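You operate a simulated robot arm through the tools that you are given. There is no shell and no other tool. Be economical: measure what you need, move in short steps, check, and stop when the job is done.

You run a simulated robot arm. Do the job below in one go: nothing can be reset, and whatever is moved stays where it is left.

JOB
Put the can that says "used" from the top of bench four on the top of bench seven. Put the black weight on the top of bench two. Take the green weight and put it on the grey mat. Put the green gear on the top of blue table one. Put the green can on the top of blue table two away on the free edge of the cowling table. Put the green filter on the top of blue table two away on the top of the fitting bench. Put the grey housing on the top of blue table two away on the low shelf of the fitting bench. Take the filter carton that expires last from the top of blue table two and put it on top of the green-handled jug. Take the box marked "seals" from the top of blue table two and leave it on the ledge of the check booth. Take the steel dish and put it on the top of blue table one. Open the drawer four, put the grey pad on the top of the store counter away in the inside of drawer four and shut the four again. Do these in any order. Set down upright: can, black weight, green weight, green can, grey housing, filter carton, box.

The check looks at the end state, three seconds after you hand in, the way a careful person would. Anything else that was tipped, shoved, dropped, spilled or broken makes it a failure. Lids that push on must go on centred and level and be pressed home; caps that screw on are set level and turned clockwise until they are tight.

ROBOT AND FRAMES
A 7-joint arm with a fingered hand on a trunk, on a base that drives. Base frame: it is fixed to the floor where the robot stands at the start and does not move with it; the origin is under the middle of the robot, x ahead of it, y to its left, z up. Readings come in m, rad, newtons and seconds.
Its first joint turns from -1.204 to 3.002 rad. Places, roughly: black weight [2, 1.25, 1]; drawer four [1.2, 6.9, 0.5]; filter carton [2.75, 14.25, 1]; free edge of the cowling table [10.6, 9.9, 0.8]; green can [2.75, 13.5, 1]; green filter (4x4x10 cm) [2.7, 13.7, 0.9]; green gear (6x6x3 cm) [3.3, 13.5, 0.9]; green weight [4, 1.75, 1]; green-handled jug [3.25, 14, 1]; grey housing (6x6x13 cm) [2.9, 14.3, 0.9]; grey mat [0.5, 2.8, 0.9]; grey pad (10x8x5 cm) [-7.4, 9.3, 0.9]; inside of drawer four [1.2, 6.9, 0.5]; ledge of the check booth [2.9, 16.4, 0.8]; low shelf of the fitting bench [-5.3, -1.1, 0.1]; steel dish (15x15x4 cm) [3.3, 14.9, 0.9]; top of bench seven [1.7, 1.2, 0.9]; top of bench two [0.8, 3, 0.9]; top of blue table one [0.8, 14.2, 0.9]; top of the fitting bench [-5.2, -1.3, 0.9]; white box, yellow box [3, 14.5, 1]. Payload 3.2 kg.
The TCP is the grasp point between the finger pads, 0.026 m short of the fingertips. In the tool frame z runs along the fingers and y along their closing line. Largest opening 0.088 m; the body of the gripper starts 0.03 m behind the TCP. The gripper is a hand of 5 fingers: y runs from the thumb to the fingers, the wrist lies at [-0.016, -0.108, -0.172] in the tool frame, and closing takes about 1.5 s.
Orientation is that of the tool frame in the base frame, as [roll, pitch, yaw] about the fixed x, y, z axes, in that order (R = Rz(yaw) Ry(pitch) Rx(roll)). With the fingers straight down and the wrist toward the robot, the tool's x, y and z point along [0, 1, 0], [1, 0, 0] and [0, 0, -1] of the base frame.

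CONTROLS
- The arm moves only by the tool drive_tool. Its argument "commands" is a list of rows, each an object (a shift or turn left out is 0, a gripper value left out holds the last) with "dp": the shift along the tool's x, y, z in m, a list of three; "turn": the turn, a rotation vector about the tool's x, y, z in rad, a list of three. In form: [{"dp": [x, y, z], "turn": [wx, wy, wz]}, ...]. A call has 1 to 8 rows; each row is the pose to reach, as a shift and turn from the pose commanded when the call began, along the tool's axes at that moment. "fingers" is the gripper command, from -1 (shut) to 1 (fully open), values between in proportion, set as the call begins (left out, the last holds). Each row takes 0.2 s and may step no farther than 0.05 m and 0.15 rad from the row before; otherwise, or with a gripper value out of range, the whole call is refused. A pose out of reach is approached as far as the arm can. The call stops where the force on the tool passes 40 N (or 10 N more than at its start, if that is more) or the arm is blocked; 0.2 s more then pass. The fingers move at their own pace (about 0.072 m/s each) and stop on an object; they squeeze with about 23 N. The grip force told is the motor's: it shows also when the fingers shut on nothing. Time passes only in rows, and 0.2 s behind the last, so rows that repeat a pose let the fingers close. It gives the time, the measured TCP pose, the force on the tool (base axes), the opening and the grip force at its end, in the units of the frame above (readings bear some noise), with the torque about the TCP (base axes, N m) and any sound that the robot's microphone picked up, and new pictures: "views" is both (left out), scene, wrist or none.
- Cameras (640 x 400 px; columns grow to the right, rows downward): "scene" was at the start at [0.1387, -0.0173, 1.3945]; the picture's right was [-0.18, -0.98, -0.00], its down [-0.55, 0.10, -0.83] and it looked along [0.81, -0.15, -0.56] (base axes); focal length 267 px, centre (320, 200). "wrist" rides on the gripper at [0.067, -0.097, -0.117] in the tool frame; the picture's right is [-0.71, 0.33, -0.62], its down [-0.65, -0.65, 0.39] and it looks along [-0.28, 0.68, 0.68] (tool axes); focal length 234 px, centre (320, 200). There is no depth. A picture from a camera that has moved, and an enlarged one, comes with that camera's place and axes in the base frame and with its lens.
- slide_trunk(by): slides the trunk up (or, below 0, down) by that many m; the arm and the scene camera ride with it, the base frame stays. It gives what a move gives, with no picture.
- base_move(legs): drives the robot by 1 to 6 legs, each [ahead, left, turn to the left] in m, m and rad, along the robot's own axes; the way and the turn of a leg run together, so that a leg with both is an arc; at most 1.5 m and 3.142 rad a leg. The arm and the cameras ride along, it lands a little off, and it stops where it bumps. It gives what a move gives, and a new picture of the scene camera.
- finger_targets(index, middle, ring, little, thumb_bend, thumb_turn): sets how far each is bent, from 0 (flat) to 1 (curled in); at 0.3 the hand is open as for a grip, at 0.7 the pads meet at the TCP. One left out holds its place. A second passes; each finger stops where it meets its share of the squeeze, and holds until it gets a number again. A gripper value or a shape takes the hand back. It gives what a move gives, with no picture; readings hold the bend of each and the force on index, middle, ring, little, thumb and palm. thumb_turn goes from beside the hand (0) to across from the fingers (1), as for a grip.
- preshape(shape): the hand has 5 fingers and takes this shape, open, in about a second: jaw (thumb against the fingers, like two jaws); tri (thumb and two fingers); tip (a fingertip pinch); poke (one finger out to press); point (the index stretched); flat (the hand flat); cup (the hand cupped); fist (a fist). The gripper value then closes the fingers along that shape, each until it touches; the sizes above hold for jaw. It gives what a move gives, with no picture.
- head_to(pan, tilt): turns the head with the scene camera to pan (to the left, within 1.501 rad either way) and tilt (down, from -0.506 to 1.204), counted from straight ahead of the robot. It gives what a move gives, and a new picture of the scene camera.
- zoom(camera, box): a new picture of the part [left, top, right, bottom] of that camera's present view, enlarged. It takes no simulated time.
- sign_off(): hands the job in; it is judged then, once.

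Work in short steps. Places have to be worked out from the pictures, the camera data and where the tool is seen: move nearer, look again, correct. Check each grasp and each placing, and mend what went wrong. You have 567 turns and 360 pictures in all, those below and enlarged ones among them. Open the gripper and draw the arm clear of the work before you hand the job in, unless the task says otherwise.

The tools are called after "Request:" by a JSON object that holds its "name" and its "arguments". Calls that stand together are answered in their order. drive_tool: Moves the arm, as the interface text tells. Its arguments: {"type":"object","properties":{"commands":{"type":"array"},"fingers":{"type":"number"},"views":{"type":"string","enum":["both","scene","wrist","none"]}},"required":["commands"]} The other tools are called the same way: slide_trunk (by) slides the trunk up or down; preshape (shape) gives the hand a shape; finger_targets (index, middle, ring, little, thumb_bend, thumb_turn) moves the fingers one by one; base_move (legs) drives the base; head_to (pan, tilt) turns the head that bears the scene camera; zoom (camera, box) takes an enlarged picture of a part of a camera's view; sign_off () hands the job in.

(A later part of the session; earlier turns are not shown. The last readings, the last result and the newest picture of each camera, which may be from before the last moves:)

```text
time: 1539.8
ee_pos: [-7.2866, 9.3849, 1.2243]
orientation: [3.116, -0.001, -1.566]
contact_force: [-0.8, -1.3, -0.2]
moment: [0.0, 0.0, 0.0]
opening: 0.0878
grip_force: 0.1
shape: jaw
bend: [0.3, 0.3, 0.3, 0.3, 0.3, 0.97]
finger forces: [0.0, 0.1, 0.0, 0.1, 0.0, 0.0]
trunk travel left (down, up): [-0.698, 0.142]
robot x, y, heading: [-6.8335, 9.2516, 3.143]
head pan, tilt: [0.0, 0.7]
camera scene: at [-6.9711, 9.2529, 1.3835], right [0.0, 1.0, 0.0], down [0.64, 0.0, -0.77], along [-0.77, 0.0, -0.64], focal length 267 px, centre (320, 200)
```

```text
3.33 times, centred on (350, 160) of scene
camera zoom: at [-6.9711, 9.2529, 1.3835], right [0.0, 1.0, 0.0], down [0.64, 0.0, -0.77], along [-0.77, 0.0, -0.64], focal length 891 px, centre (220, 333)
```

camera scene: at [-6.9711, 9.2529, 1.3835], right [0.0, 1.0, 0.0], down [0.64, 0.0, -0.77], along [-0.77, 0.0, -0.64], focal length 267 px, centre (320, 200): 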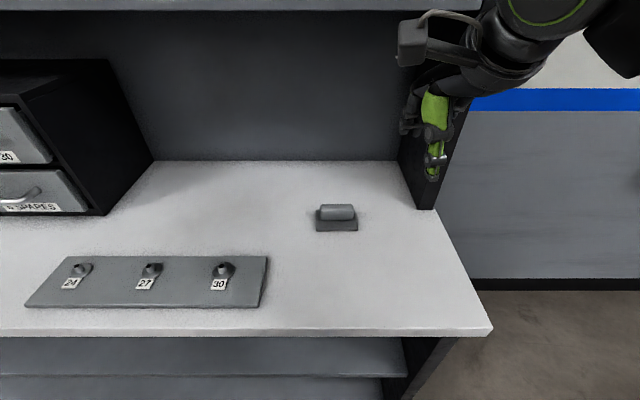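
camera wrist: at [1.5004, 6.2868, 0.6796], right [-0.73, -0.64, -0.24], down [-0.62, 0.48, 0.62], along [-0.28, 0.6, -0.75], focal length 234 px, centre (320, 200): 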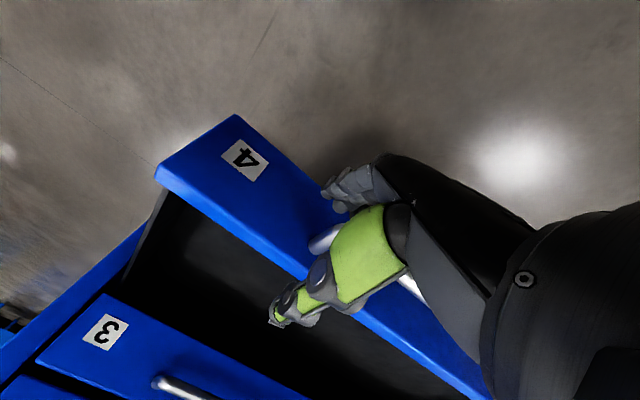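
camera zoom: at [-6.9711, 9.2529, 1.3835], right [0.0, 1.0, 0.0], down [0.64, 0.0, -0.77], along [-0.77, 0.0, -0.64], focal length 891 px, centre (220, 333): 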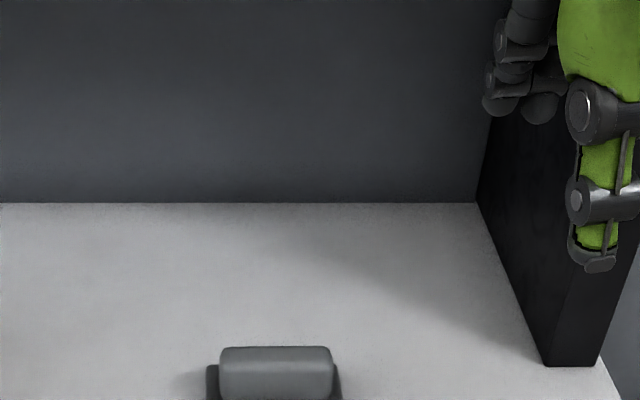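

The pad centre is about (-7.475, 9.297). I shift the base slightly, lower the trunk a bit, and bring the hand above the pad.

Request:
{"name": "base_move", "arguments": {"legs": [[0, 0.07, 0]]}}

Request:
{"name": "slide_trunk", "arguments": {"by": -0.08}}

Request:
{"name": "drive_tool", "arguments": {"commands": [{"dp": [0.005, 0.04, 0], "turn": [0.013, 0, 0]}, {"dp": [0.01, 0.08, 0], "turn": [0.026, 0, 0]}, {"dp": [0.015, 0.12, 0.0], "turn": [0.026, 0, 0]}, {"dp": [0.018, 0.16, 0.02], "turn": [0.026, 0, 0]}, {"dp": [0.018, 0.188, 0.04], "turn": [0.026, 0, 0]}, {"dp": [0.018, 0.188, 0.06], "turn": [0.026, 0, 0]}, {"dp": [0.018, 0.188, 0.08], "turn": [0.026, 0, 0]}], "views": "both"}}

```text
time: 1540.8
ee_pos: [-7.2866, 9.3164, 1.2238]
orientation: [3.115, 0.001, -1.565]
contact_force: [0.5, 0.0, 0.7]
moment: [0.03, -0.02, 0.0]
opening: 0.0878
grip_force: 0.1
shape: jaw
bend: [0.3, 0.3, 0.3, 0.3, 0.3, 0.97]
finger forces: [0.1, 0.0, 0.0, 0.0, 0.1, 0.1]
trunk travel left (down, up): [-0.698, 0.142]
robot x, y, heading: [-6.8371, 9.1827, 3.143]
head pan, tilt: [0.0, 0.7]
camera scene: at [-6.9713, 9.1828, 1.3834], right [0.0, 1.0, 0.0], down [0.64, 0.0, -0.76], along [-0.76, 0.0, -0.64], focal length 267 px, centre (320, 200)
```

scene: 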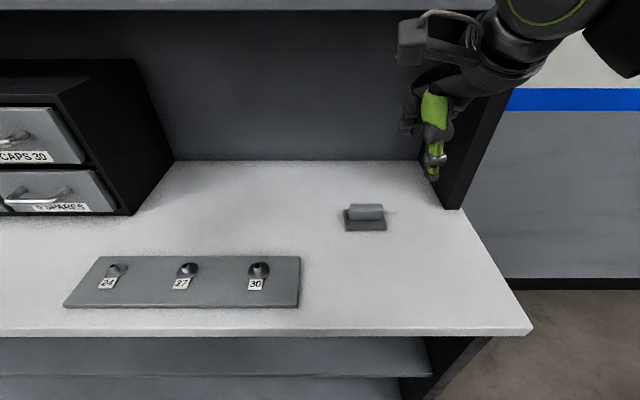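

```text
time: 1541.9
ee_pos: [-7.2861, 9.3166, 1.1428]
orientation: [3.115, -0.001, -1.565]
contact_force: [0.0, -0.6, -0.8]
moment: [0.0, 0.05, 0.01]
opening: 0.0876
grip_force: 0.1
shape: jaw
bend: [0.3, 0.3, 0.3, 0.3, 0.3, 0.97]
finger forces: [0.0, 0.0, 0.1, 0.0, 0.0, 0.1]
trunk travel left (down, up): [-0.618, 0.222]
robot x, y, heading: [-6.8382, 9.1837, 3.138]
head pan, tilt: [0.0, 0.7]
```

```text
time: 1543.5
ee_pos: [-7.4757, 9.2979, 1.0676]
orientation: [-3.139, 0.0, -1.566]
contact_force: [-0.2, 0.2, -0.2]
moment: [0.0, 0.02, -0.01]
opening: 0.0878
grip_force: 0.0
shape: jaw
bend: [0.3, 0.3, 0.3, 0.3, 0.3, 0.97]
finger forces: [0.0, 0.0, 0.1, 0.0, 0.1, 0.0]
trunk travel left (down, up): [-0.618, 0.222]
robot x, y, heading: [-6.8377, 9.1833, 3.14]
head pan, tilt: [0.0, 0.7]
camera scene: at [-6.9719, 9.1834, 1.3034], right [0.0, 1.0, 0.0], down [0.64, 0.0, -0.76], along [-0.76, 0.0, -0.64], focal length 267 px, centre (320, 200)
camera wrist: at [-7.3785, 9.2321, 1.183], right [-0.34, 0.71, 0.62], down [0.65, 0.65, -0.39], along [-0.68, 0.28, -0.68], focal length 234 px, centre (320, 200)
```

scene: 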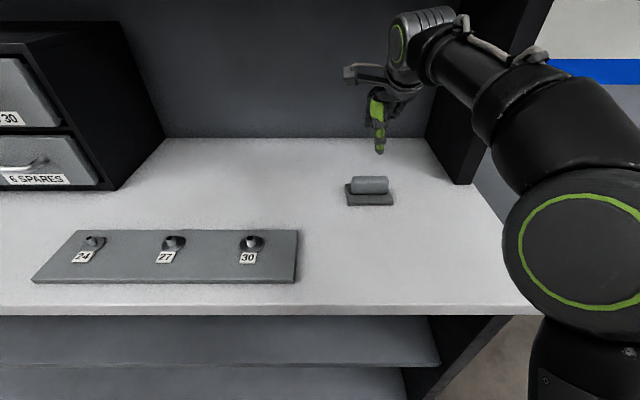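
wrist: 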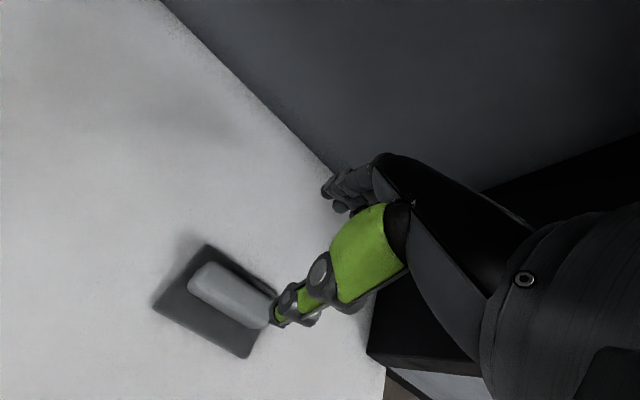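

The grip block triangulates to (-7.441, 9.291), top z≈0.958. I correct and descend so the fingertips stay above its base plate.

Request:
{"name": "drive_tool", "arguments": {"commands": [{"dp": [0.003, -0.018, 0.0]}, {"dp": [0.006, -0.035, 0.02]}, {"dp": [0.006, -0.035, 0.06]}, {"dp": [0.006, -0.035, 0.09]}, {"dp": [0.006, -0.035, 0.107]}, {"dp": [0.006, -0.035, 0.107]}], "views": "wrist"}}

Request:
{"name": "zoom", "arguments": {"camera": "scene", "box": [310, 110, 430, 230]}}

```text
time: 1544.9
ee_pos: [-7.44, 9.2919, 0.9621]
orientation: [3.141, -0.001, -1.564]
contact_force: [-0.5, -0.1, 0.3]
moment: [0.0, -0.03, 0.01]
opening: 0.0877
grip_force: 0.0
shape: jaw
bend: [0.3, 0.3, 0.3, 0.3, 0.3, 0.97]
finger forces: [0.0, 0.0, 0.0, 0.0, 0.0, 0.0]
trunk travel left (down, up): [-0.618, 0.222]
robot x, y, heading: [-6.8398, 9.1836, 3.141]
head pan, tilt: [0.0, 0.7]
camera wrist: at [-7.3428, 9.2254, 1.0775], right [-0.34, 0.71, 0.62], down [0.65, 0.65, -0.39], along [-0.68, 0.28, -0.68], focal length 234 px, centre (320, 200)
```

wrist: 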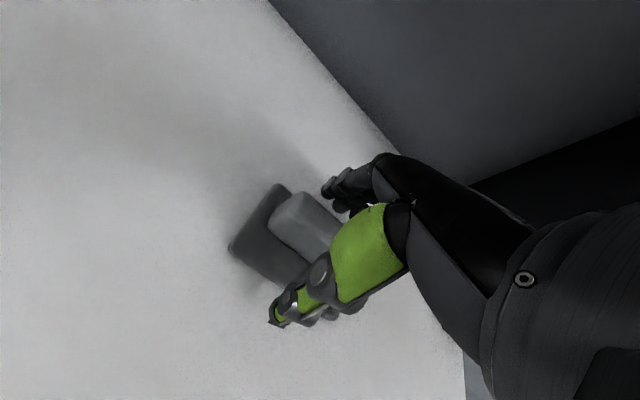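

```text
3.33 times, centred on (370, 170) of scene
camera zoom: at [-6.971, 9.1835, 1.3035], right [0.0, 1.0, 0.0], down [0.64, 0.0, -0.77], along [-0.77, 0.0, -0.64], focal length 891 px, centre (153, 300)
```

zoom: 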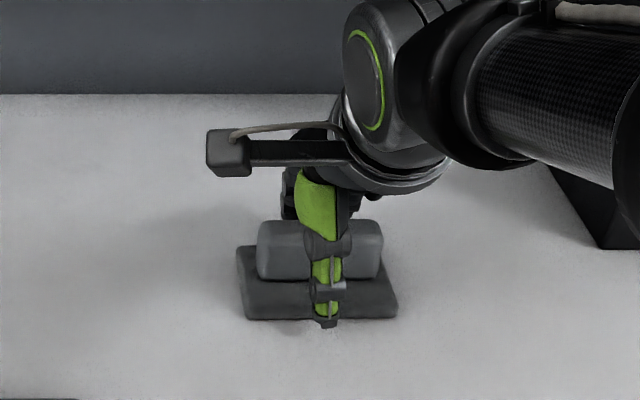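

Good: thumb in front, fingers behind the block. I close.

Request:
{"name": "drive_tool", "arguments": {"commands": [{"dp": [0, 0, 0]}, {"dp": [0, 0, 0]}, {"dp": [0, 0, 0]}, {"dp": [0, 0, 0]}, {"dp": [0, 0, 0]}, {"dp": [0, 0, 0]}, {"dp": [0, 0, 0]}, {"dp": [0, 0, 0]}], "fingers": -1, "views": "wrist"}}

Request:
{"name": "drive_tool", "arguments": {"commands": [{"dp": [0, 0, -0.02]}, {"dp": [0, 0, -0.05]}, {"dp": [0, 0, -0.08]}, {"dp": [0, 0, -0.1]}], "views": "scene"}}

```text
time: 1546.7
ee_pos: [-7.4395, 9.2909, 0.9608]
orientation: [-3.14, 0.001, -1.566]
contact_force: [0.1, 1.0, -0.9]
moment: [-0.01, -0.05, 0.04]
opening: 0.0208
grip_force: 22.3
shape: jaw
bend: [0.6, 0.56, 0.73, 0.63, 0.46, 1.0]
finger forces: [11.5, 5.7, 2.5, 1.5, 21.2, 0.1]
trunk travel left (down, up): [-0.618, 0.222]
robot x, y, heading: [-6.8382, 9.1851, 3.134]
head pan, tilt: [0.0, 0.7]
camera wrist: at [-7.3431, 9.2255, 1.0778], right [-0.33, 0.71, 0.62], down [0.65, 0.65, -0.39], along [-0.68, 0.28, -0.68], focal length 234 px, centre (320, 200)
```

wrist: 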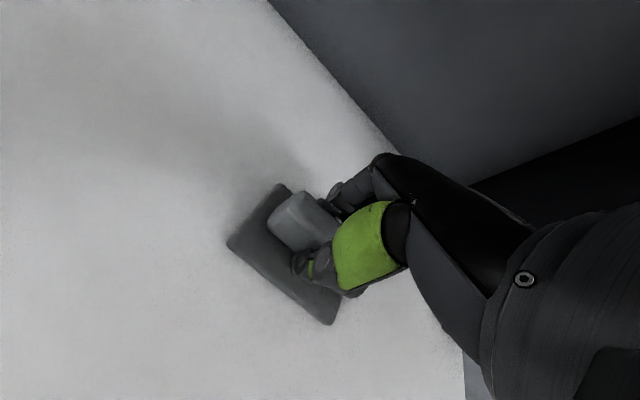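

```text
time: 1547.7
ee_pos: [-7.4405, 9.2907, 1.06]
orientation: [-3.14, 0.001, -1.565]
contact_force: [0.4, -0.3, -1.0]
moment: [0.05, -0.01, 0.02]
opening: 0.0208
grip_force: 23.5
shape: jaw
bend: [0.6, 0.56, 0.73, 0.65, 0.46, 1.0]
finger forces: [11.9, 5.6, 2.3, 1.4, 21.1, 0.0]
trunk travel left (down, up): [-0.618, 0.222]
robot x, y, heading: [-6.8374, 9.1858, 3.14]
head pan, tilt: [0.0, 0.7]
camera scene: at [-6.9712, 9.1834, 1.3034], right [0.0, 1.0, 0.0], down [0.64, 0.0, -0.76], along [-0.76, 0.0, -0.64], focal length 267 px, centre (320, 200)
```

scene: 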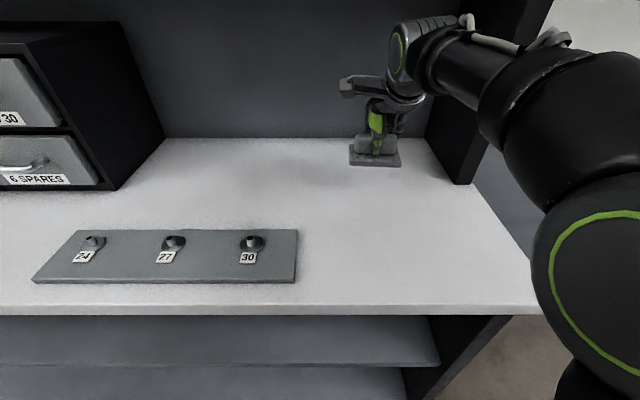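

Pad in hand. I back out and return along y≈10.9, keeping my heading west, to the drawer cart's east side.

Request:
{"name": "base_move", "arguments": {"legs": [[-0.6, 0, 0], [0, -0.9, 0], [0, -0.83, 0], [-1.5, 0, 0], [-1.5, 0, 0], [-1.5, 0, 0]]}}

Request:
{"name": "base_move", "arguments": {"legs": [[-1.5, 0, 0], [-1.5, 0, 0], [-1.3, 0, 0]]}}

```text
time: 1580.4
ee_pos: [-2.3802, 11.0275, 1.0614]
orientation: [3.141, -0.001, -1.571]
contact_force: [0.3, -0.3, 0.0]
moment: [0.03, 0.0, 0.01]
opening: 0.0208
grip_force: 22.9
shape: jaw
bend: [0.6, 0.56, 0.73, 0.65, 0.46, 1.0]
finger forces: [11.8, 5.5, 2.3, 1.4, 21.2, 0.0]
trunk travel left (down, up): [-0.618, 0.222]
robot x, y, heading: [-1.7812, 10.9185, 3.134]
head pan, tilt: [0.0, 0.7]
camera scene: at [-1.9108, 10.9164, 1.3034], right [0.01, 1.0, 0.0], down [0.64, 0.0, -0.76], along [-0.76, 0.01, -0.64], focal length 267 px, centre (320, 200)
```

scene: 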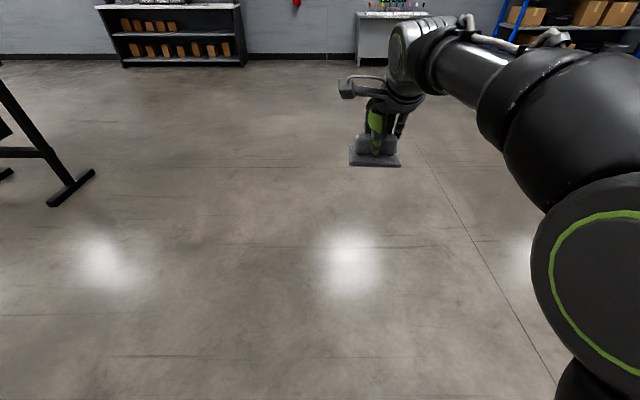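

```text
time: 1600.9
ee_pos: [1.8889, 10.97, 1.0608]
orientation: [-3.141, -0.001, -1.594]
contact_force: [0.4, -0.5, -1.5]
moment: [0.05, 0.01, -0.05]
opening: 0.0205
grip_force: 22.7
shape: jaw
bend: [0.6, 0.56, 0.73, 0.65, 0.46, 1.0]
finger forces: [11.8, 5.6, 2.3, 1.5, 21.1, 0.0]
trunk travel left (down, up): [-0.618, 0.222]
robot x, y, heading: [2.4888, 10.8483, 3.115]
head pan, tilt: [0.0, 0.7]
camera scene: at [2.3558, 10.85, 1.3034], right [0.03, 1.0, 0.0], down [0.64, -0.02, -0.76], along [-0.76, 0.02, -0.64], focal length 267 px, centre (320, 200)
```

scene: 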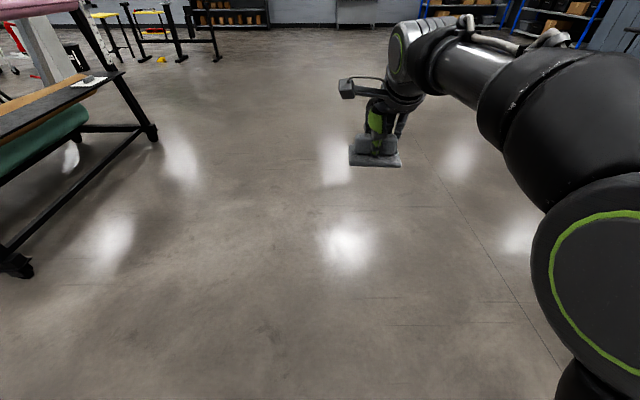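

I align heading and slide south to the cart's side, then lower the trunk.

Request:
{"name": "base_move", "arguments": {"legs": [[0, 0, 0.027], [0, 1.4, 0], [0, 1.5, 0], [0, 1.5, 0]]}}

Request:
{"name": "head_to", "arguments": {"pan": -0.1, "tilt": 0.6}}

```text
time: 1622.2
ee_pos: [1.94, 6.5537, 1.0617]
orientation: [3.141, 0.0, -1.549]
contact_force: [0.0, 1.0, -1.1]
moment: [0.0, 0.01, 0.01]
opening: 0.0206
grip_force: 23.4
shape: jaw
bend: [0.6, 0.56, 0.73, 0.65, 0.46, 1.0]
finger forces: [11.9, 5.6, 2.3, 1.4, 21.1, 0.1]
trunk travel left (down, up): [-0.618, 0.222]
robot x, y, heading: [2.5412, 6.4604, -3.125]
head pan, tilt: [0.0, 0.7]
```

```text
time: 1622.9
ee_pos: [1.9405, 6.5542, 1.0602]
orientation: [3.141, 0.001, -1.549]
contact_force: [0.9, 0.3, -0.7]
moment: [0.01, -0.02, 0.0]
opening: 0.0208
grip_force: 23.0
shape: jaw
bend: [0.6, 0.56, 0.73, 0.65, 0.46, 1.0]
finger forces: [11.9, 5.6, 2.2, 1.5, 21.2, 0.0]
trunk travel left (down, up): [-0.618, 0.222]
robot x, y, heading: [2.5466, 6.4585, -3.122]
head pan, tilt: [-0.099, 0.6]
```

Pictures are no longer returned, so I now work from measured coordinates. To avoid the elbow meeting the cart corner, I'll place the pad facing north instead: I turn to heading π/2 well clear of the cart, and retract the hand somewhat.

Request:
{"name": "base_move", "arguments": {"legs": [[0, 0, -1.59], [-0.36, 0, 0]]}}

Request:
{"name": "drive_tool", "arguments": {"commands": [{"dp": [0, -0.03, 0]}, {"dp": [0, -0.06, 0]}, {"dp": [0, -0.09, 0]}, {"dp": [0, -0.09, 0]}]}}

```text
time: 1629.1
ee_pos: [2.6506, 6.7024, 1.0624]
orientation: [3.14, 0.0, -3.141]
contact_force: [0.6, 0.1, -1.1]
moment: [0.02, -0.02, 0.0]
opening: 0.0205
grip_force: 23.0
shape: jaw
bend: [0.6, 0.57, 0.73, 0.66, 0.47, 1.0]
finger forces: [11.5, 5.4, 2.2, 1.5, 20.8, 0.0]
trunk travel left (down, up): [-0.618, 0.222]
robot x, y, heading: [2.5412, 6.0985, 1.562]
head pan, tilt: [-0.099, 0.6]
```

```text
time: 1630.1
ee_pos: [2.6505, 6.6142, 1.0606]
orientation: [-3.141, 0.002, -3.141]
contact_force: [-1.5, -0.5, -0.6]
moment: [-0.05, -0.03, -0.01]
opening: 0.0207
grip_force: 23.2
shape: jaw
bend: [0.6, 0.57, 0.73, 0.66, 0.47, 1.0]
finger forces: [11.6, 5.4, 2.2, 1.3, 20.9, 0.0]
out of reach, approached as far as the arm can: row 2
trunk travel left (down, up): [-0.618, 0.222]
robot x, y, heading: [2.5407, 6.1024, 1.566]
head pan, tilt: [-0.099, 0.6]
no pictures are left
```

No pictures are left; I proceed by readings. I lower the trunk and slide west so that the pad comes over the open drawer.

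Request:
{"name": "slide_trunk", "arguments": {"by": -0.36}}

Request:
{"name": "base_move", "arguments": {"legs": [[-0.04, 0, 0.005], [0, 0.65, 0], [0, 0.65, 0]]}}

```text
time: 1633.6
ee_pos: [2.6517, 6.6128, 0.7005]
orientation: [3.141, 0.0, -3.14]
contact_force: [0.3, -1.0, -0.5]
moment: [0.01, 0.02, -0.01]
opening: 0.0205
grip_force: 23.7
shape: jaw
bend: [0.6, 0.57, 0.73, 0.66, 0.47, 1.0]
finger forces: [11.7, 5.5, 2.4, 1.3, 20.8, 0.0]
trunk travel left (down, up): [-0.258, 0.582]
robot x, y, heading: [2.539, 6.0994, 1.566]
head pan, tilt: [-0.099, 0.6]
```

```text
time: 1640.9
ee_pos: [1.3503, 6.5769, 0.7018]
orientation: [-3.141, 0.0, 3.141]
contact_force: [0.3, -0.4, -0.1]
moment: [-0.04, 0.02, 0.0]
opening: 0.0204
grip_force: 23.3
shape: jaw
bend: [0.6, 0.57, 0.73, 0.66, 0.47, 1.0]
finger forces: [11.8, 5.6, 2.3, 1.2, 20.8, 0.0]
trunk travel left (down, up): [-0.258, 0.582]
robot x, y, heading: [1.2378, 6.0667, 1.567]
head pan, tilt: [-0.099, 0.6]
```

The pad is over the drawer. I shift 2 cm south for clearance to bar 3 and lower gradually until contact.

Request:
{"name": "drive_tool", "arguments": {"commands": [{"dp": [0, -0.02, 0.02]}, {"dp": [0, -0.02, 0.05]}, {"dp": [0, -0.02, 0.08]}, {"dp": [0, -0.02, 0.11]}, {"dp": [0, -0.02, 0.13]}], "views": "none"}}

Request:
{"name": "drive_tool", "arguments": {"commands": [{"dp": [0, 0, 0.006]}, {"dp": [0, 0, 0.012]}, {"dp": [0, 0, 0.018]}, {"dp": [0, 0, 0.024]}, {"dp": [0, 0, 0.03]}], "views": "none"}}

```text
time: 1642.1
ee_pos: [1.3504, 6.5565, 0.5726]
orientation: [3.141, 0.0, 3.141]
contact_force: [0.3, 0.0, -1.1]
moment: [-0.01, 0.03, -0.01]
opening: 0.0204
grip_force: 22.7
shape: jaw
bend: [0.6, 0.57, 0.73, 0.66, 0.47, 1.0]
finger forces: [11.9, 5.5, 2.3, 1.2, 20.8, 0.1]
trunk travel left (down, up): [-0.258, 0.582]
robot x, y, heading: [1.2378, 6.0707, 1.57]
head pan, tilt: [-0.099, 0.6]
no pictures are left
```

```text
time: 1643.3
ee_pos: [1.3498, 6.5573, 0.5427]
orientation: [3.141, -0.001, -3.14]
contact_force: [-0.3, 0.8, -1.0]
moment: [0.04, -0.02, -0.03]
opening: 0.0206
grip_force: 22.3
shape: jaw
bend: [0.6, 0.57, 0.73, 0.66, 0.47, 1.0]
finger forces: [11.8, 5.5, 2.3, 1.3, 20.7, 0.0]
trunk travel left (down, up): [-0.258, 0.582]
robot x, y, heading: [1.2386, 6.0665, 1.566]
head pan, tilt: [-0.099, 0.6]
no pictures are left
```

No contact yet; I continue in small steps.

Request:
{"name": "drive_tool", "arguments": {"commands": [{"dp": [0, 0, 0.005]}, {"dp": [0, 0, 0.01]}, {"dp": [0, 0, 0.015]}, {"dp": [0, 0, 0.02]}, {"dp": [0, 0, 0.025]}, {"dp": [0, 0, 0.03]}], "views": "none"}}

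```text
time: 1644.8
ee_pos: [1.3493, 6.563, 0.5215]
orientation: [3.114, -0.004, -3.141]
contact_force: [1.3, 1.7, 18.4]
moment: [-0.16, -0.01, 0.1]
opening: 0.0224
grip_force: 22.6
shape: jaw
bend: [0.6, 0.56, 0.73, 0.65, 0.46, 1.0]
finger forces: [15.1, 7.2, 3.1, 2.6, 25.9, 0.0]
trunk travel left (down, up): [-0.258, 0.582]
robot x, y, heading: [1.2441, 6.0662, 1.566]
head pan, tilt: [-0.099, 0.6]
stopped in row 6: the force on the tool passed its limit (the readings are from after the stop); the commanded pose is now the measured one
no pictures are left
```

Contact at z≈0.52, matching the drawer floor. I release and rise straight up.

Request:
{"name": "drive_tool", "arguments": {"commands": [{"dp": [0, 0, -0.002]}, {"dp": [0, 0, -0.002]}, {"dp": [0, 0, -0.002]}, {"dp": [0, 0, -0.002]}, {"dp": [0, 0, -0.002]}, {"dp": [0, 0, -0.002]}, {"dp": [0, 0, -0.002]}], "fingers": 1, "views": "none"}}

Request:
{"name": "drive_tool", "arguments": {"commands": [{"dp": [0, -0.003, -0.03]}, {"dp": [0, -0.003, -0.06]}, {"dp": [0, -0.003, -0.1]}, {"dp": [0, -0.003, -0.14]}, {"dp": [0, -0.003, -0.18]}, {"dp": [0, -0.003, -0.22]}], "views": "none"}}

```text
time: 1646.4
ee_pos: [1.3482, 6.5609, 0.5195]
orientation: [3.125, -0.004, -3.141]
contact_force: [-0.1, -1.1, -0.2]
moment: [-0.02, 0.0, 0.04]
opening: 0.0878
grip_force: 0.0
shape: jaw
bend: [0.3, 0.3, 0.3, 0.3, 0.3, 0.97]
finger forces: [0.0, 0.0, 0.0, 0.1, 0.1, 0.1]
trunk travel left (down, up): [-0.258, 0.582]
robot x, y, heading: [1.2383, 6.0666, 1.566]
head pan, tilt: [-0.099, 0.6]
no pictures are left
```

```text
time: 1647.8
ee_pos: [1.3504, 6.5549, 0.7401]
orientation: [3.125, -0.003, -3.14]
contact_force: [0.0, 0.0, 0.4]
moment: [-0.03, 0.0, -0.01]
opening: 0.0877
grip_force: 0.0
shape: jaw
bend: [0.3, 0.3, 0.3, 0.3, 0.3, 0.97]
finger forces: [0.1, 0.0, 0.1, 0.0, 0.0, 0.0]
trunk travel left (down, up): [-0.258, 0.582]
robot x, y, heading: [1.239, 6.0647, 1.568]
head pan, tilt: [-0.099, 0.6]
no pictures are left
```

The pad is released. Now I close the drawer with the pose that worked for opening: I move back east, raise the trunk, turn to face west and re-form the horizontal hand.

Request:
{"name": "base_move", "arguments": {"legs": [[0, -0.65, 0], [0, -0.65, 0]]}}

Request:
{"name": "slide_trunk", "arguments": {"by": 0.36}}

Request:
{"name": "base_move", "arguments": {"legs": [[0, 0, 1.57], [0, -0.35, 0]]}}

```text
time: 1654.6
ee_pos: [2.6422, 6.5521, 0.7391]
orientation: [3.126, -0.001, -3.137]
contact_force: [0.0, -0.3, 0.3]
moment: [-0.02, -0.02, 0.0]
opening: 0.0878
grip_force: 0.0
shape: jaw
bend: [0.3, 0.3, 0.3, 0.3, 0.3, 0.97]
finger forces: [0.0, 0.0, 0.0, 0.1, 0.1, 0.0]
trunk travel left (down, up): [-0.258, 0.582]
robot x, y, heading: [2.5358, 6.0643, 1.571]
head pan, tilt: [-0.099, 0.6]
```

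```text
time: 1658.1
ee_pos: [2.6417, 6.552, 1.0993]
orientation: [3.126, -0.002, -3.139]
contact_force: [1.0, -0.2, -0.4]
moment: [-0.03, 0.02, 0.02]
opening: 0.0877
grip_force: 0.0
shape: jaw
bend: [0.3, 0.3, 0.3, 0.3, 0.3, 0.97]
finger forces: [0.0, 0.1, 0.0, 0.0, 0.0, 0.0]
trunk travel left (down, up): [-0.618, 0.222]
robot x, y, heading: [2.5343, 6.0629, 1.564]
head pan, tilt: [-0.099, 0.6]
```

```text
time: 1664.2
ee_pos: [2.0412, 6.519, 1.1004]
orientation: [3.127, -0.003, -1.559]
contact_force: [0.3, 0.0, 0.7]
moment: [0.0, 0.0, 0.03]
opening: 0.0877
grip_force: 0.0
shape: jaw
bend: [0.3, 0.3, 0.3, 0.3, 0.3, 0.97]
finger forces: [0.1, 0.0, 0.0, 0.0, 0.1, 0.0]
trunk travel left (down, up): [-0.618, 0.222]
robot x, y, heading: [2.5358, 6.4155, -3.132]
head pan, tilt: [-0.099, 0.6]
```

Almost the same start pose as before. I repeat the two hand turns (yaw, then tilt).

Request:
{"name": "drive_tool", "arguments": {"commands": [{"dp": [0, 0.018, -0.02], "turn": [0, 0, -0.14]}, {"dp": [0, 0.018, -0.02], "turn": [0, 0, -0.28]}, {"dp": [0, 0.018, -0.02], "turn": [0, 0, -0.42]}, {"dp": [0, 0.018, -0.02], "turn": [0, 0, -0.56]}, {"dp": [0, 0.018, -0.02], "turn": [0, 0, -0.7]}, {"dp": [0, 0.018, -0.02], "turn": [0, 0, -0.84]}, {"dp": [0, 0.018, -0.02], "turn": [0, 0, -0.98]}, {"dp": [0, 0.018, -0.02], "turn": [0, 0, -1.12]}], "views": "none"}}

Request:
{"name": "drive_tool", "arguments": {"commands": [{"dp": [0, 0, 0], "turn": [0, 0, -0.14]}, {"dp": [0, 0, 0], "turn": [0, 0, -0.28]}, {"dp": [0, 0, 0], "turn": [0, 0, -0.42]}, {"dp": [0, 0, 0], "turn": [0, 0, -0.45]}], "views": "none"}}

Request:
{"name": "drive_tool", "arguments": {"commands": [{"dp": [0, 0, 0], "turn": [0.14, 0, 0]}, {"dp": [0, 0, 0], "turn": [0.28, 0, 0]}, {"dp": [0, 0, 0], "turn": [0.42, 0, 0]}, {"dp": [0, 0, 0], "turn": [0.56, 0, 0]}, {"dp": [0, 0, 0], "turn": [0.7, 0, 0]}, {"dp": [0, 0, 0], "turn": [0.84, 0, 0]}, {"dp": [0, 0, 0], "turn": [0.98, 0, 0]}, {"dp": [0, 0, 0], "turn": [1.12, 0, 0]}], "views": "none"}}

Request:
{"name": "drive_tool", "arguments": {"commands": [{"dp": [0, 0, 0], "turn": [0.14, 0, 0]}, {"dp": [0, 0, 0], "turn": [0.28, 0, 0]}, {"dp": [0, 0, 0], "turn": [0.42, 0, 0]}, {"dp": [0, 0, 0], "turn": [0.45, 0, 0]}], "views": "none", "fingers": -1}}

```text
time: 1666.0
ee_pos: [2.023, 6.5179, 1.1196]
orientation: [3.133, 0.013, -0.436]
contact_force: [-0.1, 0.3, -0.2]
moment: [-0.01, 0.01, 0.01]
opening: 0.0877
grip_force: 0.0
shape: jaw
bend: [0.3, 0.3, 0.3, 0.3, 0.3, 0.97]
finger forces: [0.0, 0.0, 0.0, 0.1, 0.0, 0.0]
trunk travel left (down, up): [-0.618, 0.222]
robot x, y, heading: [2.5299, 6.4162, -3.137]
head pan, tilt: [-0.099, 0.6]
no pictures are left
```

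```text
time: 1667.0
ee_pos: [2.0241, 6.5179, 1.1199]
orientation: [3.139, 0.015, 0.014]
contact_force: [0.8, -0.5, -1.0]
moment: [0.02, -0.02, -0.04]
opening: 0.0879
grip_force: 0.1
shape: jaw
bend: [0.3, 0.3, 0.3, 0.3, 0.3, 0.97]
finger forces: [0.1, 0.0, 0.0, 0.0, 0.1, 0.0]
trunk travel left (down, up): [-0.618, 0.222]
robot x, y, heading: [2.5328, 6.4157, -3.138]
head pan, tilt: [-0.099, 0.6]
no pictures are left
```

```text
time: 1668.8
ee_pos: [2.0269, 6.526, 1.1069]
orientation: [-2.056, 0.017, 0.013]
contact_force: [-0.1, 1.3, -0.1]
moment: [0.02, 0.03, 0.01]
opening: 0.0878
grip_force: 0.1
shape: jaw
bend: [0.3, 0.3, 0.3, 0.3, 0.3, 0.97]
finger forces: [0.1, 0.0, 0.1, 0.0, 0.0, 0.1]
out of reach, approached as far as the arm can: row 3, 4, 5, 6, 7, 8
trunk travel left (down, up): [-0.618, 0.222]
robot x, y, heading: [2.5314, 6.4144, -3.14]
head pan, tilt: [-0.099, 0.6]
no pictures are left
```

```text
time: 1670.0
ee_pos: [2.0209, 6.5434, 1.0786]
orientation: [-1.588, -0.05, -0.027]
contact_force: [-0.6, 0.3, -0.1]
moment: [0.0, 0.0, 0.01]
opening: 0.0002
grip_force: 23.2
shape: jaw
bend: [0.7, 0.7, 0.3, 0.7, 0.83, 1.0]
finger forces: [0.0, 0.1, 0.0, 0.1, 0.0, 0.0]
trunk travel left (down, up): [-0.618, 0.222]
robot x, y, heading: [2.5314, 6.4144, -3.138]
head pan, tilt: [-0.099, 0.6]
stopped in row 4: the arm was blocked; the commanded pose is now the measured one
no pictures are left
```

Good (fingers closed, pointing north). I lower the trunk to bar height and move in front of the open drawer.

Request:
{"name": "slide_trunk", "arguments": {"by": -0.4}}

Request:
{"name": "slide_trunk", "arguments": {"by": -0.125}}

Request:
{"name": "base_move", "arguments": {"legs": [[0, 0.27, 0]]}}

```text
time: 1673.8
ee_pos: [2.0209, 6.5434, 0.6804]
orientation: [-1.588, -0.049, -0.024]
contact_force: [0.9, -0.3, 0.0]
moment: [-0.01, 0.0, 0.01]
opening: 0.0
grip_force: 23.1
shape: jaw
bend: [0.7, 0.7, 0.3, 0.7, 0.83, 1.0]
finger forces: [0.0, 0.0, 0.0, 0.0, 0.0, 0.1]
trunk travel left (down, up): [-0.218, 0.622]
robot x, y, heading: [2.5362, 6.4181, -3.128]
head pan, tilt: [-0.099, 0.6]
```

```text
time: 1675.3
ee_pos: [2.0211, 6.5428, 0.5547]
orientation: [-1.588, -0.047, -0.022]
contact_force: [-0.3, 0.4, 0.4]
moment: [-0.02, 0.0, -0.01]
opening: 0.0
grip_force: 22.8
shape: jaw
bend: [0.7, 0.7, 0.3, 0.7, 0.83, 1.0]
finger forces: [0.1, 0.1, 0.0, 0.0, 0.0, 0.0]
trunk travel left (down, up): [-0.093, 0.747]
robot x, y, heading: [2.5329, 6.4137, -3.142]
head pan, tilt: [-0.099, 0.6]
```

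```text
time: 1677.3
ee_pos: [2.0224, 6.2713, 0.5542]
orientation: [-1.588, -0.049, -0.023]
contact_force: [0.3, 0.2, 0.4]
moment: [0.05, 0.02, -0.01]
opening: 0.0
grip_force: 23.2
shape: jaw
bend: [0.7, 0.7, 0.3, 0.7, 0.83, 1.0]
finger forces: [0.0, 0.0, 0.1, 0.1, 0.0, 0.1]
trunk travel left (down, up): [-0.093, 0.747]
robot x, y, heading: [2.5369, 6.1431, -3.136]
head pan, tilt: [-0.099, 0.6]
```

I move west so that the hand is in front of the drawer, then push north with the base.

Request:
{"name": "base_move", "arguments": {"legs": [[0.64, 0, 0]]}}

Request:
{"name": "base_move", "arguments": {"legs": [[0, -0.1, 0]]}}

```text
time: 1680.8
ee_pos: [1.381, 6.2622, 0.5557]
orientation: [-1.589, -0.048, -0.016]
contact_force: [-0.6, -0.4, -0.6]
moment: [0.01, 0.01, -0.02]
opening: 0.0002
grip_force: 22.9
shape: jaw
bend: [0.7, 0.7, 0.3, 0.7, 0.83, 1.0]
finger forces: [0.1, 0.1, 0.0, 0.1, 0.1, 0.0]
trunk travel left (down, up): [-0.093, 0.747]
robot x, y, heading: [1.8925, 6.1352, -3.125]
head pan, tilt: [-0.099, 0.6]
```

```text
time: 1682.0
ee_pos: [1.3786, 6.3631, 0.5557]
orientation: [-1.59, -0.05, -0.017]
contact_force: [0.1, 0.6, 0.7]
moment: [0.0, 0.0, 0.0]
opening: 0.0003
grip_force: 23.3
shape: jaw
bend: [0.7, 0.7, 0.3, 0.7, 0.83, 1.0]
finger forces: [0.0, 0.0, 0.0, 0.0, 0.0, 0.0]
trunk travel left (down, up): [-0.093, 0.747]
robot x, y, heading: [1.8925, 6.2385, -3.127]
head pan, tilt: [-0.099, 0.6]
```

No contact yet; a bit further.

Request:
{"name": "base_move", "arguments": {"legs": [[0, -0.06, 0]]}}

Request:
{"name": "base_move", "arguments": {"legs": [[0, -0.06, 0]]}}

```text
time: 1683.0
ee_pos: [1.3786, 6.4227, 0.5548]
orientation: [-1.59, -0.05, -0.02]
contact_force: [1.2, 1.0, -0.4]
moment: [0.02, 0.03, 0.01]
opening: 0.0
grip_force: 22.8
shape: jaw
bend: [0.7, 0.7, 0.3, 0.7, 0.83, 1.0]
finger forces: [0.0, 0.0, 0.0, 0.0, 0.0, 0.0]
trunk travel left (down, up): [-0.093, 0.747]
robot x, y, heading: [1.8945, 6.2967, -3.12]
head pan, tilt: [-0.099, 0.6]
```

```text
time: 1683.9
ee_pos: [1.3791, 6.4832, 0.5538]
orientation: [-1.591, -0.05, -0.018]
contact_force: [0.6, -0.4, -0.5]
moment: [0.01, -0.01, 0.02]
opening: 0.0003
grip_force: 23.5
shape: jaw
bend: [0.7, 0.7, 0.3, 0.7, 0.83, 1.0]
finger forces: [0.1, 0.0, 0.0, 0.1, 0.1, 0.0]
trunk travel left (down, up): [-0.093, 0.747]
robot x, y, heading: [1.8938, 6.3575, -3.128]
head pan, tilt: [-0.099, 0.6]
```

The drawer slides with almost no resistance. I push on: a little by base, the rest with the arm so that the force limit guards the end stop.

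Request:
{"name": "base_move", "arguments": {"legs": [[0, -0.045, 0]]}}

Request:
{"name": "drive_tool", "arguments": {"commands": [{"dp": [0, 0, 0.03]}, {"dp": [0, 0, 0.06]}, {"dp": [0, 0, 0.09]}, {"dp": [0, 0, 0.11]}, {"dp": [0, 0, 0.12]}], "views": "none"}}

```text
time: 1684.8
ee_pos: [1.3772, 6.528, 0.5546]
orientation: [-1.591, -0.05, -0.018]
contact_force: [-0.4, -0.3, -0.3]
moment: [0.01, -0.01, -0.01]
opening: 0.0
grip_force: 23.1
shape: jaw
bend: [0.7, 0.7, 0.3, 0.7, 0.83, 1.0]
finger forces: [0.0, 0.0, 0.0, 0.1, 0.1, 0.0]
trunk travel left (down, up): [-0.093, 0.747]
robot x, y, heading: [1.8942, 6.4041, -3.128]
head pan, tilt: [-0.099, 0.6]
```

```text
time: 1686.0
ee_pos: [1.3788, 6.6488, 0.5531]
orientation: [-1.59, -0.05, -0.02]
contact_force: [-0.9, -0.9, -0.4]
moment: [-0.03, -0.03, 0.01]
opening: 0.0
grip_force: 22.7
shape: jaw
bend: [0.7, 0.7, 0.3, 0.7, 0.83, 1.0]
finger forces: [0.0, 0.0, 0.1, 0.0, 0.1, 0.0]
trunk travel left (down, up): [-0.093, 0.747]
robot x, y, heading: [1.8909, 6.4022, -3.125]
head pan, tilt: [-0.099, 0.6]
no pictures are left
```

Request:
{"name": "drive_tool", "arguments": {"commands": [{"dp": [0, 0, 0.015]}, {"dp": [0, 0, 0.03]}, {"dp": [0, 0, 0.04]}, {"dp": [0, 0, 0.05]}, {"dp": [0, 0, 0.06]}, {"dp": [0, 0, 0.07]}], "views": "none"}}

```text
time: 1686.8
ee_pos: [1.3788, 6.6736, 0.5482]
orientation: [-1.602, -0.055, -0.007]
contact_force: [0.7, -7.7, -1.4]
moment: [-0.09, 0.02, 0.04]
opening: 0.0
grip_force: 22.6
shape: jaw
bend: [0.7, 0.7, 0.3, 0.7, 0.83, 1.0]
finger forces: [0.0, 0.0, 0.1, 0.0, 0.0, 0.0]
trunk travel left (down, up): [-0.093, 0.747]
robot x, y, heading: [1.8895, 6.4014, -3.122]
head pan, tilt: [-0.099, 0.6]
stopped in row 3: the force on the tool passed its limit (the readings are from after the stop); the commanded pose is now the measured one
no pictures are left
```

The hand stopped at y≈6.674, exactly where bar 4 of a fully closed drawer would be. I withdraw south and east.

Request:
{"name": "drive_tool", "arguments": {"commands": [{"dp": [0, 0, -0.04]}, {"dp": [0, 0, -0.08]}, {"dp": [0, 0, -0.12]}, {"dp": [0, 0, -0.15]}], "views": "none"}}

Request:
{"name": "base_move", "arguments": {"legs": [[0, 0.12, 0]]}}

```text
time: 1687.8
ee_pos: [1.377, 6.5355, 0.5535]
orientation: [-1.622, -0.052, -0.032]
contact_force: [-0.7, -0.8, -0.8]
moment: [0.0, 0.02, -0.03]
opening: 0.0
grip_force: 23.0
shape: jaw
bend: [0.7, 0.7, 0.3, 0.7, 0.83, 1.0]
finger forces: [0.0, 0.0, 0.0, 0.0, 0.0, 0.0]
trunk travel left (down, up): [-0.093, 0.747]
robot x, y, heading: [1.8887, 6.4011, -3.129]
head pan, tilt: [-0.099, 0.6]
no pictures are left
```

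```text
time: 1689.0
ee_pos: [1.3792, 6.4157, 0.5517]
orientation: [-1.619, -0.059, -0.03]
contact_force: [-0.5, 0.9, -0.7]
moment: [-0.04, -0.01, 0.02]
opening: 0.0002
grip_force: 23.0
shape: jaw
bend: [0.7, 0.7, 0.3, 0.7, 0.83, 1.0]
finger forces: [0.0, 0.0, 0.0, 0.0, 0.0, 0.0]
trunk travel left (down, up): [-0.093, 0.747]
robot x, y, heading: [1.8914, 6.2819, -3.126]
head pan, tilt: [-0.099, 0.6]
```

Drawer closed. I back east, raise the trunk and refold the hand.

Request:
{"name": "base_move", "arguments": {"legs": [[-0.65, 0, 0]]}}

Request:
{"name": "slide_trunk", "arguments": {"by": 0.4}}

Request:
{"name": "slide_trunk", "arguments": {"by": 0.2}}

Request:
{"name": "drive_tool", "arguments": {"commands": [{"dp": [0, 0, 0], "turn": [-0.14, 0, 0]}, {"dp": [0, 0, 0], "turn": [-0.28, 0, 0]}, {"dp": [0, 0, 0], "turn": [-0.42, 0, 0]}, {"dp": [0, 0, 0], "turn": [-0.56, 0, 0]}, {"dp": [0, 0, 0], "turn": [-0.7, 0, 0]}, {"dp": [0, 0, 0], "turn": [-0.84, 0, 0]}, {"dp": [0, 0, 0], "turn": [-0.98, 0, 0]}, {"dp": [0, 0, 0], "turn": [-1.12, 0, 0]}], "fingers": 1, "views": "none"}}

Request:
{"name": "drive_tool", "arguments": {"commands": [{"dp": [0, 0, 0], "turn": [-0.14, 0, 0]}, {"dp": [0, 0, 0], "turn": [-0.28, 0, 0]}, {"dp": [0, 0, 0], "turn": [-0.4, 0, 0]}, {"dp": [0, 0, 0], "turn": [-0.4, 0, 0]}], "views": "none"}}

```text
time: 1692.6
ee_pos: [2.0283, 6.4295, 0.5523]
orientation: [-1.621, -0.058, -0.032]
contact_force: [0.0, 0.5, 0.4]
moment: [-0.03, -0.02, 0.01]
opening: 0.0001
grip_force: 23.3
shape: jaw
bend: [0.7, 0.7, 0.3, 0.7, 0.83, 1.0]
finger forces: [0.0, 0.0, 0.0, 0.0, 0.0, 0.0]
trunk travel left (down, up): [-0.093, 0.747]
robot x, y, heading: [2.5448, 6.2971, -3.123]
head pan, tilt: [-0.099, 0.6]
```

```text
time: 1696.5
ee_pos: [2.0286, 6.4287, 0.9522]
orientation: [-1.62, -0.056, -0.031]
contact_force: [0.4, 0.7, -0.1]
moment: [0.0, 0.0, -0.03]
opening: 0.0
grip_force: 22.2
shape: jaw
bend: [0.7, 0.7, 0.3, 0.7, 0.83, 1.0]
finger forces: [0.0, 0.1, 0.0, 0.0, 0.0, 0.1]
trunk travel left (down, up): [-0.493, 0.347]
robot x, y, heading: [2.5408, 6.2974, -3.127]
head pan, tilt: [-0.099, 0.6]
```

```text
time: 1698.6
ee_pos: [2.0284, 6.4291, 1.1512]
orientation: [-1.622, -0.059, -0.033]
contact_force: [0.4, -0.3, -0.4]
moment: [0.0, -0.01, -0.03]
opening: 0.0001
grip_force: 23.3
shape: jaw
bend: [0.7, 0.7, 0.3, 0.7, 0.83, 1.0]
finger forces: [0.0, 0.1, 0.0, 0.0, 0.0, 0.1]
trunk travel left (down, up): [-0.693, 0.147]
robot x, y, heading: [2.544, 6.292, -3.123]
head pan, tilt: [-0.099, 0.6]
```

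```text
time: 1700.4
ee_pos: [2.0278, 6.4294, 1.1515]
orientation: [-2.744, -0.058, -0.03]
contact_force: [-0.5, 0.3, 0.1]
moment: [0.01, 0.01, 0.0]
opening: 0.0878
grip_force: 0.1
shape: jaw
bend: [0.3, 0.3, 0.3, 0.3, 0.3, 0.97]
finger forces: [0.0, 0.1, 0.0, 0.0, 0.0, 0.0]
trunk travel left (down, up): [-0.693, 0.147]
robot x, y, heading: [2.5423, 6.2924, -3.125]
head pan, tilt: [-0.099, 0.6]
no pictures are left
```

```text
time: 1701.4
ee_pos: [2.0296, 6.4281, 1.1527]
orientation: [-3.141, -0.058, -0.032]
contact_force: [-0.3, 0.0, 0.4]
moment: [0.01, -0.01, 0.01]
opening: 0.0879
grip_force: 0.1
shape: jaw
bend: [0.3, 0.3, 0.3, 0.3, 0.3, 0.97]
finger forces: [0.0, 0.0, 0.0, 0.1, 0.0, 0.1]
trunk travel left (down, up): [-0.693, 0.147]
robot x, y, heading: [2.5423, 6.2927, -3.125]
head pan, tilt: [-0.099, 0.6]
no pictures are left
```

I level the hand and yaw it back to the front.

Request:
{"name": "drive_tool", "arguments": {"commands": [{"dp": [0, 0, 0], "turn": [0, -0.058, 0]}, {"dp": [0, 0, 0], "turn": [0, -0.058, 0]}], "views": "none"}}

Request:
{"name": "drive_tool", "arguments": {"commands": [{"dp": [0, 0, 0], "turn": [0, 0, 0.14]}, {"dp": [0, 0, 0], "turn": [0, 0, 0.28]}, {"dp": [0, 0, 0], "turn": [0, 0, 0.42]}, {"dp": [0, 0, 0], "turn": [0, 0, 0.56]}, {"dp": [0, 0, 0], "turn": [0, 0, 0.7]}, {"dp": [0, 0, 0], "turn": [0, 0, 0.84]}, {"dp": [0, 0, 0], "turn": [0, 0, 0.98]}, {"dp": [0, 0, 0], "turn": [0, 0, 1.12]}], "views": "none"}}

Request:
{"name": "drive_tool", "arguments": {"commands": [{"dp": [0, 0, 0], "turn": [0, 0, 0.14]}, {"dp": [0, 0, 0], "turn": [0, 0, 0.28]}, {"dp": [0, 0, 0], "turn": [0, 0, 0.42]}, {"dp": [0, 0, 0], "turn": [0, 0, 0.42]}], "views": "none"}}

```text
time: 1702.0
ee_pos: [2.0275, 6.4287, 1.1524]
orientation: [-3.14, -0.001, -0.032]
contact_force: [-0.7, 0.4, -0.2]
moment: [0.0, -0.03, 0.01]
opening: 0.0879
grip_force: 0.1
shape: jaw
bend: [0.3, 0.3, 0.3, 0.3, 0.3, 0.97]
finger forces: [0.1, 0.1, 0.0, 0.0, 0.1, 0.1]
trunk travel left (down, up): [-0.693, 0.147]
robot x, y, heading: [2.5429, 6.2954, -3.124]
head pan, tilt: [-0.099, 0.6]
no pictures are left
```

```text
time: 1703.8
ee_pos: [2.0281, 6.4276, 1.1531]
orientation: [3.139, 0.002, -1.152]
contact_force: [0.6, 0.3, 0.0]
moment: [0.01, -0.03, -0.01]
opening: 0.0878
grip_force: 0.1
shape: jaw
bend: [0.3, 0.3, 0.3, 0.3, 0.3, 0.97]
finger forces: [0.1, 0.0, 0.0, 0.0, 0.1, 0.0]
trunk travel left (down, up): [-0.693, 0.147]
robot x, y, heading: [2.543, 6.2939, -3.127]
head pan, tilt: [-0.099, 0.6]
no pictures are left
```

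```text
time: 1704.8
ee_pos: [2.0267, 6.4297, 1.1527]
orientation: [3.141, 0.0, -1.573]
contact_force: [0.7, 0.2, 0.3]
moment: [-0.01, -0.01, -0.01]
opening: 0.0879
grip_force: 0.1
shape: jaw
bend: [0.3, 0.3, 0.3, 0.3, 0.3, 0.97]
finger forces: [0.1, 0.0, 0.0, 0.0, 0.0, 0.0]
trunk travel left (down, up): [-0.693, 0.147]
robot x, y, heading: [2.5421, 6.2923, -3.126]
head pan, tilt: [-0.099, 0.6]
no pictures are left
```

Hand restored. Averaging six earlier sightings, the grey housing is at (2.845, 14.292), 6 cm wide, top z≈0.99. I drive back to table two's west side.

Request:
{"name": "base_move", "arguments": {"legs": [[0, 0, -0.016], [0, -1.5, 0], [0, -1.5, 0], [0, -1.6, 0], [0.68, 0, 0]]}}

Request:
{"name": "base_move", "arguments": {"legs": [[0, -1.4, 0], [0, -1.3, 0], [0, 0, 1.57], [0, 0, 1.57]]}}

```text
refused: -1.6 is not a number from -1.5 to 1.5
```

```text
time: 1725.6
ee_pos: [2.999, 8.8581, 1.1523]
orientation: [3.14, 0.0, 1.573]
contact_force: [0.5, 0.1, -0.3]
moment: [-0.03, 0.03, -0.01]
opening: 0.088
grip_force: 0.1
shape: jaw
bend: [0.3, 0.3, 0.3, 0.3, 0.3, 0.97]
finger forces: [0.0, 0.0, 0.0, 0.0, 0.1, 0.0]
trunk travel left (down, up): [-0.693, 0.147]
robot x, y, heading: [2.4837, 8.9936, 0.021]
head pan, tilt: [-0.099, 0.6]
```

That call ran from the old position (my error), but nothing was touched. I'm at (2.48, 8.99) facing east; I go north, then to the gap by table two, one step at a time.

Request:
{"name": "base_move", "arguments": {"legs": [[0, 0.95, -0.02], [0, 1.0, 0], [-0.64, 0, 0], [0, 1.3, 0], [0, 1.3, 0]]}}

```text
time: 1750.7
ee_pos: [2.3812, 13.3888, 1.1523]
orientation: [3.141, 0.0, 1.535]
contact_force: [0.0, 0.1, 0.3]
moment: [0.03, -0.01, 0.02]
opening: 0.0879
grip_force: 0.2
shape: jaw
bend: [0.3, 0.3, 0.3, 0.3, 0.3, 0.97]
finger forces: [0.0, 0.0, 0.0, 0.0, 0.0, 0.0]
trunk travel left (down, up): [-0.693, 0.147]
robot x, y, heading: [1.8717, 13.5482, -0.019]
head pan, tilt: [-0.099, 0.6]
```

Now to the pick position in front of the housing.

Request:
{"name": "base_move", "arguments": {"legs": [[0, 0.85, 0.019], [0.32, 0, 0]]}}

```text
time: 1757.0
ee_pos: [2.7126, 14.2531, 1.1527]
orientation: [3.142, 0.001, 1.556]
contact_force: [0.1, -0.2, -0.2]
moment: [0.02, 0.03, 0.01]
opening: 0.0878
grip_force: 0.0
shape: jaw
bend: [0.3, 0.3, 0.3, 0.3, 0.3, 0.97]
finger forces: [0.0, 0.1, 0.0, 0.1, 0.0, 0.1]
trunk travel left (down, up): [-0.693, 0.147]
robot x, y, heading: [2.2009, 14.3981, 0.0]
head pan, tilt: [-0.099, 0.6]
```

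I lower the trunk slightly, open the hand wide, and move above the housing.

Request:
{"name": "slide_trunk", "arguments": {"by": -0.08}}

Request:
{"name": "finger_targets", "arguments": {"index": 0.15, "middle": 0.15, "ring": 0.15, "little": 0.15, "thumb_bend": 0.18}}

Request:
{"name": "drive_tool", "arguments": {"commands": [{"dp": [0.012, 0.035, 0]}, {"dp": [0.024, 0.07, 0]}, {"dp": [0.035, 0.105, 0]}, {"dp": [0.041, 0.1314, 0]}, {"dp": [0.041, 0.1314, 0.0]}], "views": "none"}}

```text
time: 1758.2
ee_pos: [2.7124, 14.2557, 1.0729]
orientation: [-3.141, 0.0, 1.557]
contact_force: [-0.8, -0.6, -0.7]
moment: [-0.01, 0.0, 0.02]
opening: 0.0877
grip_force: 0.0
shape: jaw
bend: [0.3, 0.3, 0.3, 0.3, 0.3, 0.97]
finger forces: [0.1, 0.0, 0.0, 0.0, 0.1, 0.0]
trunk travel left (down, up): [-0.613, 0.227]
robot x, y, heading: [2.2014, 14.3941, 0.008]
head pan, tilt: [-0.099, 0.6]
```

```text
time: 1759.2
ee_pos: [2.7131, 14.2545, 1.0722]
orientation: [3.141, 0.0, 1.557]
contact_force: [-0.5, 0.3, 0.4]
moment: [0.01, -0.02, -0.01]
opening: 0.1115
grip_force: 0.0
shape: fingers
bend: [0.15, 0.15, 0.15, 0.15, 0.19, 0.97]
finger forces: [0.0, 0.0, 0.0, 0.0, 0.1, 0.0]
trunk travel left (down, up): [-0.613, 0.227]
robot x, y, heading: [2.1985, 14.3969, 0.005]
head pan, tilt: [-0.099, 0.6]
```

```text
time: 1760.4
ee_pos: [2.8439, 14.2939, 1.0726]
orientation: [-3.141, 0.002, 1.558]
contact_force: [-0.1, 0.1, -0.8]
moment: [0.01, -0.02, 0.0]
opening: 0.1116
grip_force: 0.0
shape: fingers
bend: [0.15, 0.15, 0.15, 0.15, 0.19, 0.97]
finger forces: [0.0, 0.1, 0.0, 0.0, 0.1, 0.0]
trunk travel left (down, up): [-0.613, 0.227]
robot x, y, heading: [2.2002, 14.3942, 0.006]
head pan, tilt: [-0.099, 0.6]
no pictures are left
```

I descend in small guarded steps, watching finger forces.

Request:
{"name": "drive_tool", "arguments": {"commands": [{"dp": [0, 0, 0.02]}, {"dp": [0, 0, 0.04]}, {"dp": [0, 0, 0.05]}], "views": "none"}}

Request:
{"name": "drive_tool", "arguments": {"commands": [{"dp": [0, 0, 0.005]}, {"dp": [0, 0, 0.01]}, {"dp": [0, 0, 0.014]}], "views": "none"}}

```text
time: 1761.2
ee_pos: [2.8446, 14.2926, 1.0215]
orientation: [3.142, -0.001, 1.558]
contact_force: [-0.2, -0.4, 0.2]
moment: [0.05, 0.01, 0.0]
opening: 0.1112
grip_force: 0.1
shape: fingers
bend: [0.15, 0.15, 0.15, 0.15, 0.19, 0.97]
finger forces: [0.0, 0.0, 0.1, 0.0, 0.0, 0.0]
trunk travel left (down, up): [-0.613, 0.227]
robot x, y, heading: [2.2008, 14.3946, 0.005]
head pan, tilt: [-0.099, 0.6]
no pictures are left
```

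```text
time: 1762.0
ee_pos: [2.8448, 14.2917, 1.0086]
orientation: [-3.142, 0.001, 1.557]
contact_force: [0.4, -0.7, -0.2]
moment: [-0.01, -0.01, 0.01]
opening: 0.1115
grip_force: 0.1
shape: fingers
bend: [0.15, 0.15, 0.15, 0.15, 0.19, 0.97]
finger forces: [0.0, 0.1, 0.0, 0.0, 0.0, 0.0]
trunk travel left (down, up): [-0.613, 0.227]
robot x, y, heading: [2.2015, 14.3945, 0.003]
head pan, tilt: [-0.099, 0.6]
no pictures are left
```

Request:
{"name": "drive_tool", "arguments": {"commands": [{"dp": [0, 0, 0.008]}, {"dp": [0, 0, 0.016]}, {"dp": [0, 0, 0.022]}], "views": "none"}}

Request:
{"name": "drive_tool", "arguments": {"commands": [{"dp": [0, 0, 0.006]}, {"dp": [0, 0, 0.012]}, {"dp": [0, 0, 0.018]}, {"dp": [0, 0, 0.022]}], "views": "none"}}

```text
time: 1762.8
ee_pos: [2.8444, 14.2924, 0.988]
orientation: [3.14, 0.001, 1.556]
contact_force: [0.7, 0.6, 4.2]
moment: [0.04, -0.08, 0.0]
opening: 0.1122
grip_force: 1.5
shape: fingers
bend: [0.15, 0.15, 0.15, 0.15, 0.19, 0.97]
finger forces: [2.7, 0.0, 0.0, 0.0, 0.0, 0.0]
trunk travel left (down, up): [-0.613, 0.227]
robot x, y, heading: [2.198, 14.3959, 0.003]
head pan, tilt: [-0.099, 0.6]
no pictures are left
```

```text
time: 1763.8
ee_pos: [2.8518, 14.2941, 0.9781]
orientation: [3.105, -0.007, 1.557]
contact_force: [2.2, 0.8, 10.4]
moment: [0.05, -0.21, -0.03]
opening: 0.1131
grip_force: 4.1
shape: fingers
bend: [0.14, 0.15, 0.15, 0.15, 0.19, 0.97]
finger forces: [8.6, 0.1, 0.0, 0.0, 0.1, 0.0]
trunk travel left (down, up): [-0.613, 0.227]
robot x, y, heading: [2.2012, 14.3939, 0.005]
head pan, tilt: [-0.099, 0.6]
stopped in row 4: the force on the tool passed its limit (the readings are from after the stop); the commanded pose is now the measured one
no pictures are left
```

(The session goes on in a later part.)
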